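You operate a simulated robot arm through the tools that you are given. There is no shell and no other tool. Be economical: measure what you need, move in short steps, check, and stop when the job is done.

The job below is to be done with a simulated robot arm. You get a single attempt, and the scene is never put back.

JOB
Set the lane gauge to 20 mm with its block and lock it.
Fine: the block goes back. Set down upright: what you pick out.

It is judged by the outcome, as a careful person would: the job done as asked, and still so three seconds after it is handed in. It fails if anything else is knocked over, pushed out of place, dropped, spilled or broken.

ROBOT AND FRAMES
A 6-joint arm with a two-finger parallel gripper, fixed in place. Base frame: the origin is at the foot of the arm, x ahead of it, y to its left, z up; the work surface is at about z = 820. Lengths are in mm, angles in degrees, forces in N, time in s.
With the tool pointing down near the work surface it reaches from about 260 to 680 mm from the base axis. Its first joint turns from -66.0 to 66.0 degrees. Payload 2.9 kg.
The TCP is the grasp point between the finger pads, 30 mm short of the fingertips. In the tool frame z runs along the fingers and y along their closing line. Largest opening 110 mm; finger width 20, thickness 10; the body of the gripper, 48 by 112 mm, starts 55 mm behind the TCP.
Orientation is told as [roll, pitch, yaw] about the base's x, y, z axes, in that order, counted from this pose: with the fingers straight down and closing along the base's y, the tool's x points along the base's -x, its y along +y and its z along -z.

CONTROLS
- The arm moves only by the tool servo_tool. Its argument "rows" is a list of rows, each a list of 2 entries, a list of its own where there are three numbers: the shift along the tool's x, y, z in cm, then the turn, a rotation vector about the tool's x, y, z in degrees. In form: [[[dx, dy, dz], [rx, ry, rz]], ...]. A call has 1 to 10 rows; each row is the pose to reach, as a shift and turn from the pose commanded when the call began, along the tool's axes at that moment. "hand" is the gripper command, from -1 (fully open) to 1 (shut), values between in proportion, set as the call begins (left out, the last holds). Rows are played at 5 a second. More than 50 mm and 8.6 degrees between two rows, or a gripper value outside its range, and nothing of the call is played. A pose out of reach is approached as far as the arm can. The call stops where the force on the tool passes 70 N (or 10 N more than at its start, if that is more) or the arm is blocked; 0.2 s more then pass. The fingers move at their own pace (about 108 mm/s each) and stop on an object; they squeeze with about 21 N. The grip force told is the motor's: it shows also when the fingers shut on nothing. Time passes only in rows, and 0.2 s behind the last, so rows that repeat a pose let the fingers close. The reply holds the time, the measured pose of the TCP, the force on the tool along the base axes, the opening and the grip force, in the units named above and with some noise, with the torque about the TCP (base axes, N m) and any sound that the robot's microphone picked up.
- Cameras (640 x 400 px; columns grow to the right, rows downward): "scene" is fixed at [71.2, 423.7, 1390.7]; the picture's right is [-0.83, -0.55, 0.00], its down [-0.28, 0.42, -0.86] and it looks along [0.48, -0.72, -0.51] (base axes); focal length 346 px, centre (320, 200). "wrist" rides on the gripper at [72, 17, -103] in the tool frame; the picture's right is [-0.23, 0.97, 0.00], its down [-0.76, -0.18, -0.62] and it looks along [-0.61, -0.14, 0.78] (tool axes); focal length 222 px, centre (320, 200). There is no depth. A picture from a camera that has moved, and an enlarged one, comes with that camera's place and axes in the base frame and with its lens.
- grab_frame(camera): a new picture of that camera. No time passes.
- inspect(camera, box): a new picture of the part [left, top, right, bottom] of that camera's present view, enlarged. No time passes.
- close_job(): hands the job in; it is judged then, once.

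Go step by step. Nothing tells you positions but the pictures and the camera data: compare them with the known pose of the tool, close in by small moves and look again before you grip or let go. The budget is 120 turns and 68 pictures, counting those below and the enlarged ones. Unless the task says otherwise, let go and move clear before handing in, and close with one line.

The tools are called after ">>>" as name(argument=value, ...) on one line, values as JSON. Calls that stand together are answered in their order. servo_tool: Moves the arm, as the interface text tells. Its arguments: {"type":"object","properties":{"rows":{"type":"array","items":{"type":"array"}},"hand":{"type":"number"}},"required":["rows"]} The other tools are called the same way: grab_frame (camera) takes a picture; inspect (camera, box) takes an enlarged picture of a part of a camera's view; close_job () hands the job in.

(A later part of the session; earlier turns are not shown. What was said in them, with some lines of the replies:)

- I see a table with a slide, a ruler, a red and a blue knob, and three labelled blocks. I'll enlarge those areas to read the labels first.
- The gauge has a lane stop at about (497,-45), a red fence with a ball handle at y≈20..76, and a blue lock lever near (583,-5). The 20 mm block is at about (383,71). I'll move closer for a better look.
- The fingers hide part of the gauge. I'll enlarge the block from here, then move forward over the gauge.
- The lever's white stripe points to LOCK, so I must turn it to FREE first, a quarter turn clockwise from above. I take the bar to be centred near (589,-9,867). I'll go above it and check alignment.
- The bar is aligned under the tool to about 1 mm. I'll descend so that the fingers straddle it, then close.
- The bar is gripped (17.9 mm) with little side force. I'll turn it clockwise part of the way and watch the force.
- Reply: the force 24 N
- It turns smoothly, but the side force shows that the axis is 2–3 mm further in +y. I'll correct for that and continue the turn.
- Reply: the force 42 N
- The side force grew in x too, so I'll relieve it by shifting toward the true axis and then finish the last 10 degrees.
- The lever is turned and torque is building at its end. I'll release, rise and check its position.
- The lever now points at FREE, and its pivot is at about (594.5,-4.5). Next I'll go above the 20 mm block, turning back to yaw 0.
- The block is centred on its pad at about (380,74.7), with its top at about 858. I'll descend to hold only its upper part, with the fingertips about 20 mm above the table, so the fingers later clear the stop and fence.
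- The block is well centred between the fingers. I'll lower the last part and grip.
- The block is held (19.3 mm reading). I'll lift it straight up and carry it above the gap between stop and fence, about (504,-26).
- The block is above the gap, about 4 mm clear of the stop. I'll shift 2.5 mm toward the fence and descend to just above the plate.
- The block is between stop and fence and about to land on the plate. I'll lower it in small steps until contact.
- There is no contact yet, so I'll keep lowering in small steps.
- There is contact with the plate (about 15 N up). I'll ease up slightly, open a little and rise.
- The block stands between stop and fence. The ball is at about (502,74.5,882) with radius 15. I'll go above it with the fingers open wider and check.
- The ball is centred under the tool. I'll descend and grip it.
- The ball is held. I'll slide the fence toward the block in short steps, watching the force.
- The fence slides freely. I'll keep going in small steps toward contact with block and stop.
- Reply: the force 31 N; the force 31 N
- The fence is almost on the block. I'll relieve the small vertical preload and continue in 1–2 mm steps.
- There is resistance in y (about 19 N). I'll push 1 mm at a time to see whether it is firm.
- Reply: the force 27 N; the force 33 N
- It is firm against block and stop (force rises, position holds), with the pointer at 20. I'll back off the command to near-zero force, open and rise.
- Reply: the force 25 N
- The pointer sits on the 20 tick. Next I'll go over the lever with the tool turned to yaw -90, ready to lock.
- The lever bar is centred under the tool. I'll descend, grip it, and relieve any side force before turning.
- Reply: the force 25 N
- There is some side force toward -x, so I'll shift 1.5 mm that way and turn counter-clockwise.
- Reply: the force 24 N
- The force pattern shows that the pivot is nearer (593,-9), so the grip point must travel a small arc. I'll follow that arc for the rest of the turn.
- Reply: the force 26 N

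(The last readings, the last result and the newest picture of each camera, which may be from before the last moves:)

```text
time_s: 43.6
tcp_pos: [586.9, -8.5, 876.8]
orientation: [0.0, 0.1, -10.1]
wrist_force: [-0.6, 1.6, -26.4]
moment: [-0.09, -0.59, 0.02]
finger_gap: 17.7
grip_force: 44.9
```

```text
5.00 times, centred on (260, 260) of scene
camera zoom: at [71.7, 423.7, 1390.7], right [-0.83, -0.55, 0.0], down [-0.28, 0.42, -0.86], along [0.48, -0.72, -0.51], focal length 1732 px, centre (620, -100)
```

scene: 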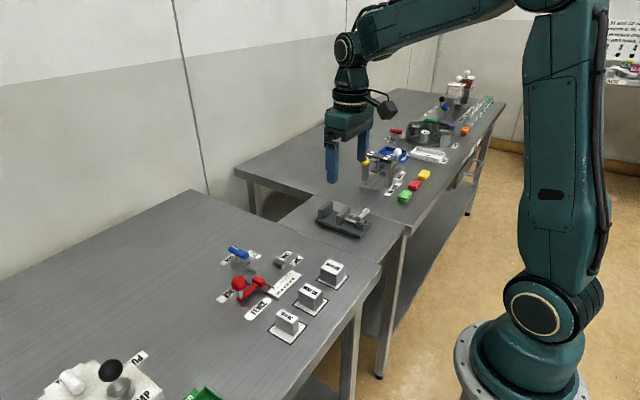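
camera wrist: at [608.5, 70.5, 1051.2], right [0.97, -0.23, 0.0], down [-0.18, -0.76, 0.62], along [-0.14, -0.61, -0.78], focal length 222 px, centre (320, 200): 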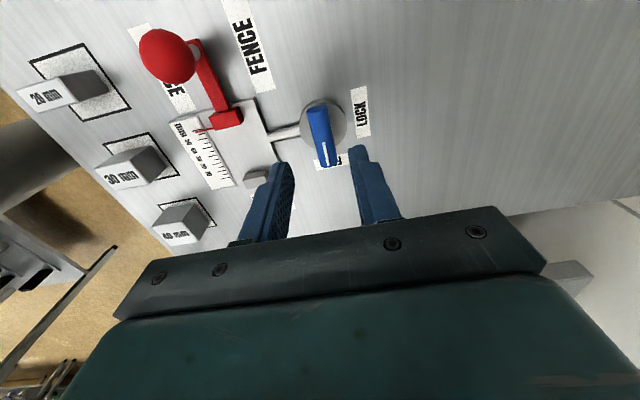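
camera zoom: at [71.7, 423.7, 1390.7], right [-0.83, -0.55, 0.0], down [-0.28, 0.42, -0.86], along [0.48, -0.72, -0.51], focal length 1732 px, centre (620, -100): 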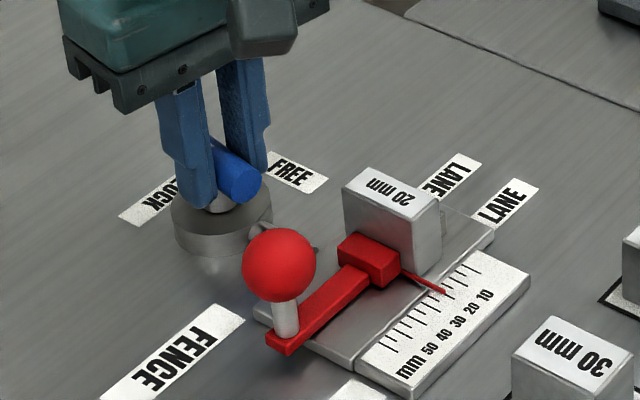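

The side force is gone. I'll finish the last 10 degrees plus a couple more to seat the lever in LOCK.

>>> servo_tool(rows=[[[0, -0.05, 0.08], [0, 0, -5]], [[-0.02, -0.1, 0.08], [0, 0, -10]], [[-0.02, -0.1, 0.08], [0, 0, -12.5]], [[-0.02, -0.1, 0.08], [0, 0, -12.5]]])

```text
time_s: 44.6
tcp_pos: [587.0, -10.4, 878.5]
orientation: [0.0, 0.0, 2.3]
wrist_force: [-1.6, 6.4, -19.0]
moment: [0.09, 0.57, -1.14]
finger_gap: 18.1
grip_force: 45.1
```

The torque rose to about 1.1 N m, so the lever is at its LOCK end. I'll relax, release and rise.

>>> servo_tool(rows=[[[0, 0.05, 0], [0, 0, 2.3]], [[0, 0.05, 0], [0, 0, 2.3]]])

>>> servo_tool(rows=[[[0, 0, 0], [0, 0, 0]], [[0, 0, 0], [0, 0, 0]], [[0, 0, -3], [0, 0, 0]], [[0, 0, -7], [0, 0, 0]], [[0, 0, -7], [0, 0, 0]]], hand=0.1)

>>> inspect(camera="scene", box=[210, 220, 310, 300])

>>> inspect(camera="wrist", box=[180, 10, 420, 210])

```text
time_s: 45.2
tcp_pos: [586.8, -9.8, 877.4]
orientation: [0.0, 0.2, 0.0]
wrist_force: [-4.0, 0.7, -16.1]
moment: [0.05, 0.3, -0.03]
finger_gap: 17.8
grip_force: 44.8
```

```text
time_s: 46.4
tcp_pos: [586.8, -8.4, 949.6]
orientation: [0.0, 0.1, 0.1]
wrist_force: [0.3, 1.0, -0.8]
moment: [-0.01, 0.0, 0.0]
finger_gap: 49.7
grip_force: 0.0
```

```text
5.00 times, centred on (260, 260) of scene
camera zoom: at [71.2, 423.7, 1390.7], right [-0.83, -0.55, 0.0], down [-0.28, 0.42, -0.86], along [0.48, -0.72, -0.51], focal length 1732 px, centre (620, -100)
```

zoom: 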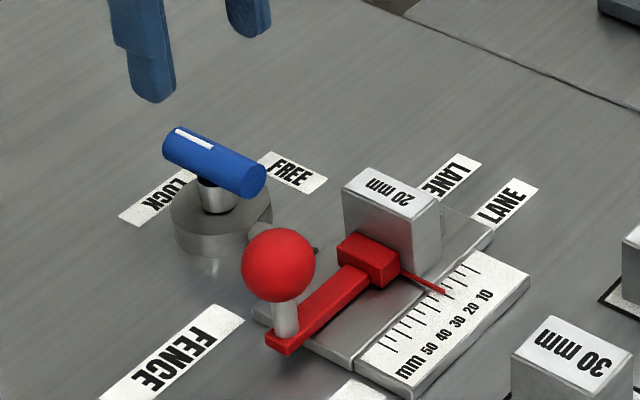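

```text
2.00 times, centred on (300, 110) of wrist
camera zoom: at [515.5, 8.2, 1053.3], right [0.23, 0.97, 0.0], down [0.76, -0.18, 0.62], along [0.61, -0.14, -0.78], focal length 444 px, centre (360, 380)
```

zoom: 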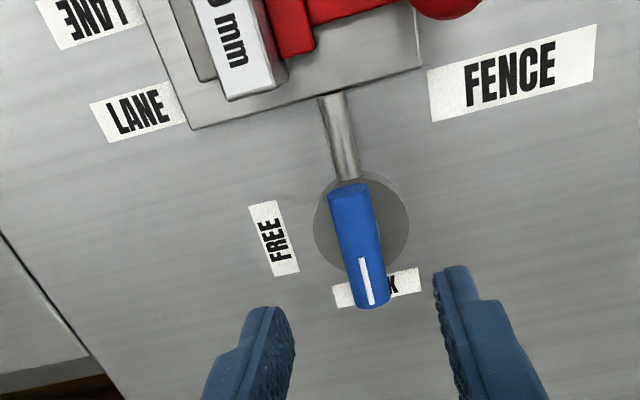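

The lever is at LOCK and the fence still reads 20. Next I'll go above the block to take it out.

>>> servo_tool(rows=[[[3, -0.8, 0], [0, 0, 0]], [[6, -1.6, 0], [0, 0, 0]], [[8.5, -2.4, 0], [0, 0, 0]], [[8.5, -2.4, 0.5], [0, 0, 0]], [[8.5, -2.4, 0.5], [0, 0, 0]]], hand=0.3)

>>> inspect(camera="wrist", box=[220, 60, 420, 220])

```text
time_s: 47.6
tcp_pos: [503.8, -33.6, 942.4]
orientation: [-0.1, 0.0, 0.0]
wrist_force: [-0.1, -0.4, 0.0]
moment: [0.0, 0.02, 0.0]
finger_gap: 38.7
grip_force: 0.0
```

```text
2.50 times, centred on (320, 140) of wrist
camera zoom: at [430.3, -16.1, 1047.0], right [0.23, 0.97, 0.0], down [0.76, -0.18, 0.62], along [0.61, -0.14, -0.78], focal length 555 px, centre (320, 350)
```

zoom: 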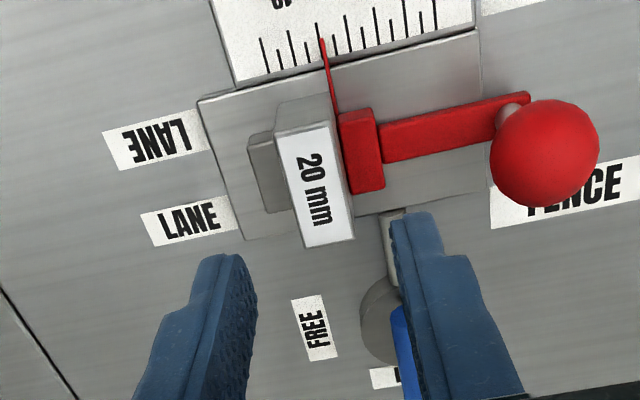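

The block is centred under the tool. I'll descend to the same grip height as before and close.

>>> servo_tool(rows=[[[0, 0, 2.5], [0, 0, 0]], [[0, 0, 4.5], [0, 0, 0]], [[0, 0, 6.1], [0, 0, 0]], [[0, 0, 6.1], [0, 0, 0]]])

>>> inspect(camera="scene", box=[230, 220, 310, 290])

>>> servo_tool(rows=[[[0, 0, 0], [0, 0, 0]], [[0, 0, 0], [0, 0, 0]], [[0, 0, 0], [0, 0, 0]]], hand=1)

```text
time_s: 48.6
tcp_pos: [502.2, -34.2, 881.8]
orientation: [0.0, 0.0, 0.0]
wrist_force: [-0.3, 0.0, 0.4]
moment: [0.01, 0.04, -0.01]
finger_gap: 38.6
grip_force: 0.0
```

```text
5.71 times, centred on (270, 255) of scene
camera zoom: at [71.2, 423.7, 1390.7], right [-0.83, -0.55, 0.0], down [-0.28, 0.42, -0.86], along [0.48, -0.72, -0.51], focal length 1980 px, centre (606, -114)
```

zoom: 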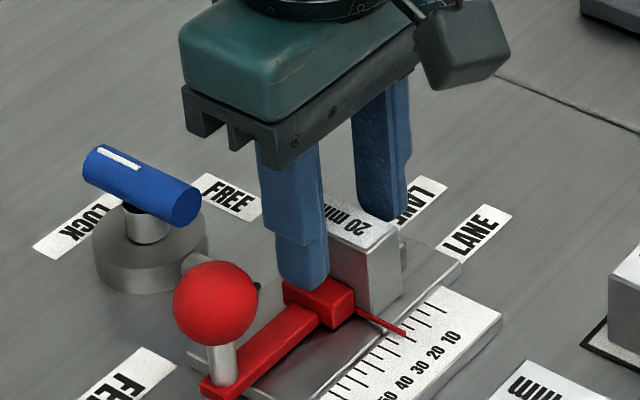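

```text
time_s: 49.4
tcp_pos: [502.8, -34.7, 881.2]
orientation: [0.1, 0.0, -0.2]
wrist_force: [-1.0, -4.6, 0.2]
moment: [-0.19, -0.03, 0.05]
finger_gap: 19.4
grip_force: 21.3
```

The block is gripped. I'll lift it straight up slowly, watching for binding.

>>> servo_tool(rows=[[[0, -0.03, 0], [0, 0, 0]], [[0, -0.03, -0.5], [0, 0, 0]], [[0, -0.03, -1], [0, 0, 0]], [[0, -0.03, -2], [0, 0, 0]], [[0, -0.03, -4], [0, 0, 0]], [[0, -0.03, -8], [0, 0, 0]], [[0, -0.03, -8], [0, 0, 0]]])

>>> inspect(camera="scene", box=[220, 200, 320, 300])

```text
time_s: 51.0
tcp_pos: [501.6, -32.2, 962.4]
orientation: [0.0, 0.0, 0.1]
wrist_force: [0.4, -0.3, -0.5]
moment: [-0.02, -0.04, 0.0]
finger_gap: 19.4
grip_force: 20.5
```

```text
4.00 times, centred on (270, 250) of scene
camera zoom: at [71.2, 423.7, 1390.7], right [-0.83, -0.55, 0.0], down [-0.28, 0.42, -0.86], along [0.48, -0.72, -0.51], focal length 1386 px, centre (520, 0)
```

zoom: 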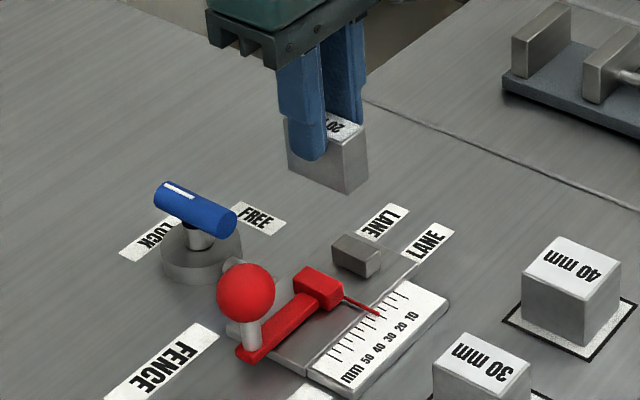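

The block is out and the fence stayed put. I'll carry it back to its pad.

>>> servo_tool(rows=[[[3.5, 1, 0], [0, 0, 0]], [[6.5, 3.5, 0], [0, 0, 0]], [[9.5, 6.5, 0], [0, 0, 0]], [[12.3, 9.5, 0], [0, 0, 0]], [[12.3, 10.8, 0], [0, 0, 0]], [[12.3, 10.8, 3.5], [0, 0, 0]], [[12.3, 10.8, 7], [0, 0, 0]], [[12.3, 10.8, 7], [0, 0, 0]]])

>>> inspect(camera="wrist", box=[220, 60, 420, 220])

>>> inspect(camera="scene", box=[230, 250, 350, 350])

```text
time_s: 52.8
tcp_pos: [379.8, 75.6, 890.8]
orientation: [-0.1, 0.0, -0.1]
wrist_force: [0.1, 0.8, -0.8]
moment: [0.0, 0.0, 0.01]
finger_gap: 19.3
grip_force: 20.6
```

```text
2.50 times, centred on (320, 140) of wrist
camera zoom: at [306.1, 92.4, 995.6], right [0.23, 0.97, 0.0], down [0.76, -0.18, 0.62], along [0.61, -0.14, -0.78], focal length 555 px, centre (320, 350)
```

zoom: 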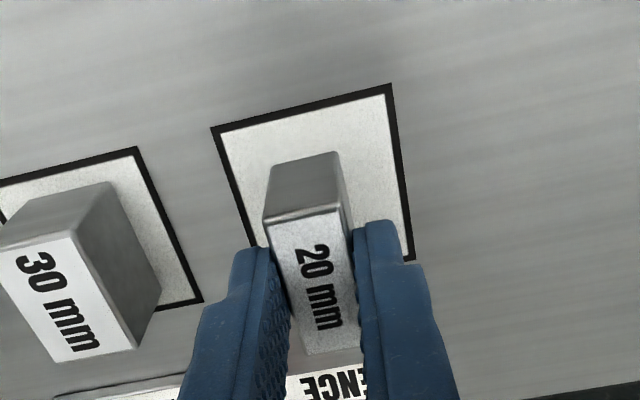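

```text
4.00 times, centred on (290, 300) of scene
camera zoom: at [71.2, 423.7, 1390.7], right [-0.83, -0.55, 0.0], down [-0.28, 0.42, -0.86], along [0.48, -0.72, -0.51], focal length 1386 px, centre (440, -200)
```

zoom: 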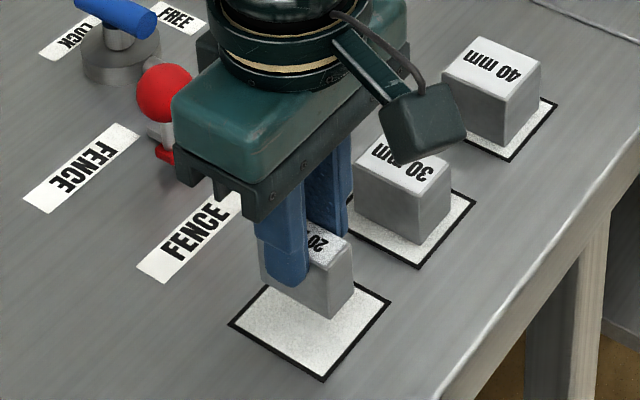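

The block is over its pad. I'll lower it to just above, then step to contact.

>>> servo_tool(rows=[[[0, 0, 0.8], [0, 0, 0]], [[0, 0, 1.5], [0, 0, 0]], [[0, 0, 1.5], [0, 0, 0]]])

>>> servo_tool(rows=[[[0, 0, 0.12], [0, 0, 0]], [[0, 0, 0.12], [0, 0, 0]]])

>>> servo_tool(rows=[[[0, 0, 0.1], [0, 0, 0]], [[0, 0, 0.1], [0, 0, 0]]])

```text
time_s: 53.6
tcp_pos: [379.0, 74.8, 876.4]
orientation: [0.0, 0.0, 0.0]
wrist_force: [0.6, -0.5, -1.1]
moment: [0.01, -0.01, 0.01]
finger_gap: 19.2
grip_force: 20.9
```

```text
time_s: 54.2
tcp_pos: [378.5, 73.4, 875.6]
orientation: [0.0, 0.1, 0.0]
wrist_force: [-0.4, 0.7, -1.2]
moment: [0.01, -0.02, 0.03]
finger_gap: 19.7
grip_force: 21.0
```

```text
time_s: 54.8
tcp_pos: [379.1, 74.2, 873.8]
orientation: [0.0, 0.0, 0.0]
wrist_force: [-0.4, -0.2, -1.0]
moment: [-0.03, 0.01, -0.01]
finger_gap: 19.2
grip_force: 21.0
```

>>> servo_tool(rows=[[[0, 0, 0.1], [0, 0, 0]], [[0, 0, 0.1], [0, 0, 0]]])

```text
time_s: 55.4
tcp_pos: [379.2, 74.8, 874.4]
orientation: [0.1, 0.0, 0.1]
wrist_force: [-0.8, -0.2, 0.3]
moment: [-0.03, 0.0, -0.02]
finger_gap: 19.3
grip_force: 20.6
```

It is starting to touch, so I'll make one more small step to confirm contact.

>>> servo_tool(rows=[[[0, 0, 0.07], [0, 0, 0]], [[0, 0, 0.07], [0, 0, 0]]])

```text
time_s: 56.0
tcp_pos: [379.9, 74.3, 874.2]
orientation: [0.0, 0.0, 0.0]
wrist_force: [-0.4, -0.9, 6.5]
moment: [-0.02, 0.09, -0.03]
finger_gap: 19.1
grip_force: 20.6
```

There is contact (6.5 N), and the block is seated. I'll open, rise clear and check everything.

>>> servo_tool(rows=[[[0, 0, 0], [0, 0, 0]], [[0, 0, 0], [0, 0, 0]], [[0, 0, -2], [0, 0, 0]], [[0, 0, -6], [0, 0, 0]], [[0, 0, -10], [0, 0, 0]], [[0, 0, -14], [0, 0, 0]], [[0, 0, -18], [0, 0, 0]], [[0, 0, -18], [0, 0, 0]]], hand=0.3)

>>> inspect(camera="scene", box=[200, 230, 360, 350])

>>> grab_frame(camera="wrist")

>>> inspect(camera="wrist", box=[200, 60, 400, 220])

```text
time_s: 57.8
tcp_pos: [379.9, 74.6, 1053.8]
orientation: [0.0, -0.1, 0.1]
wrist_force: [0.2, -0.7, 0.4]
moment: [-0.01, 0.02, 0.03]
finger_gap: 38.5
grip_force: 0.1
```

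```text
3.33 times, centred on (280, 290) of scene
camera zoom: at [71.2, 423.7, 1390.7], right [-0.83, -0.55, 0.0], down [-0.28, 0.42, -0.86], along [0.48, -0.72, -0.51], focal length 1155 px, centre (453, -100)
```

zoom: 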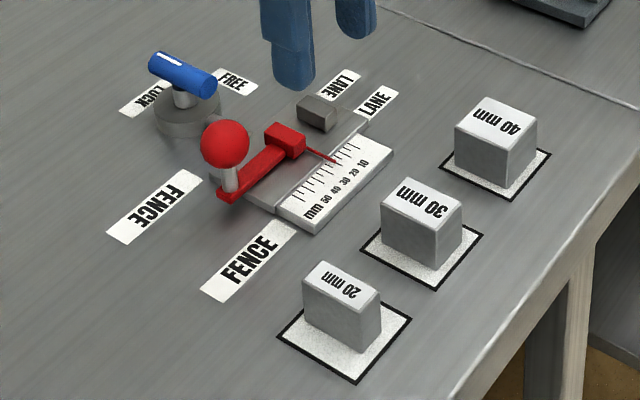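

```text
23 pictures are left
camera wrist: at [307.1, 91.7, 1156.8], right [0.23, 0.97, 0.0], down [0.76, -0.18, 0.62], along [0.61, -0.14, -0.78], focal length 222 px, centre (320, 200)
```

wrist: 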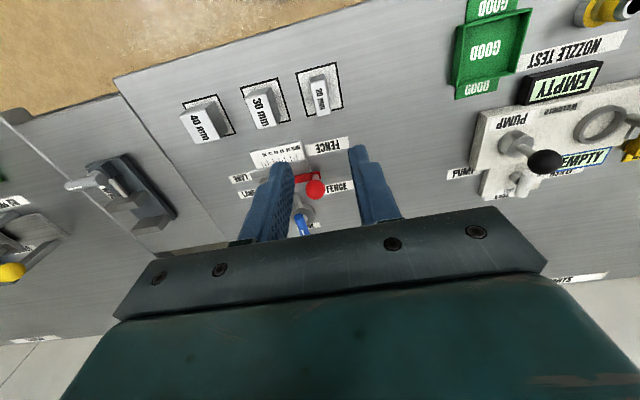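

```text
2.50 times, centred on (300, 140) of wrist
camera zoom: at [307.1, 91.7, 1156.8], right [0.23, 0.97, 0.0], down [0.76, -0.18, 0.62], along [0.61, -0.14, -0.78], focal length 555 px, centre (370, 350)
```

zoom: 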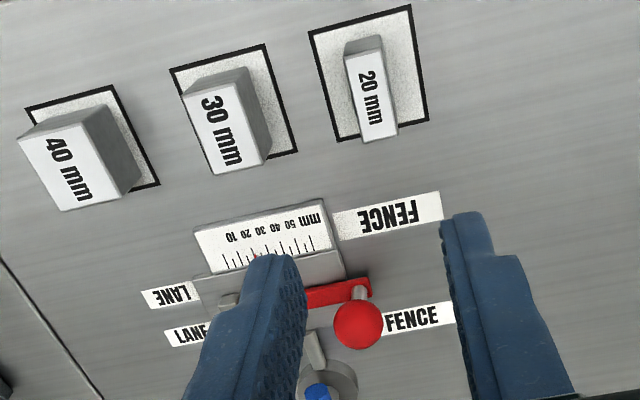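

The fence reads 20, the lever is at LOCK, the block stands upright on its pad and the arm is clear, so I'm handing the job in.

>>> close_job()

```text
The job is handed in.
```

The lane gauge is set to 20 mm against its block and locked, and the block is back upright on its pad.
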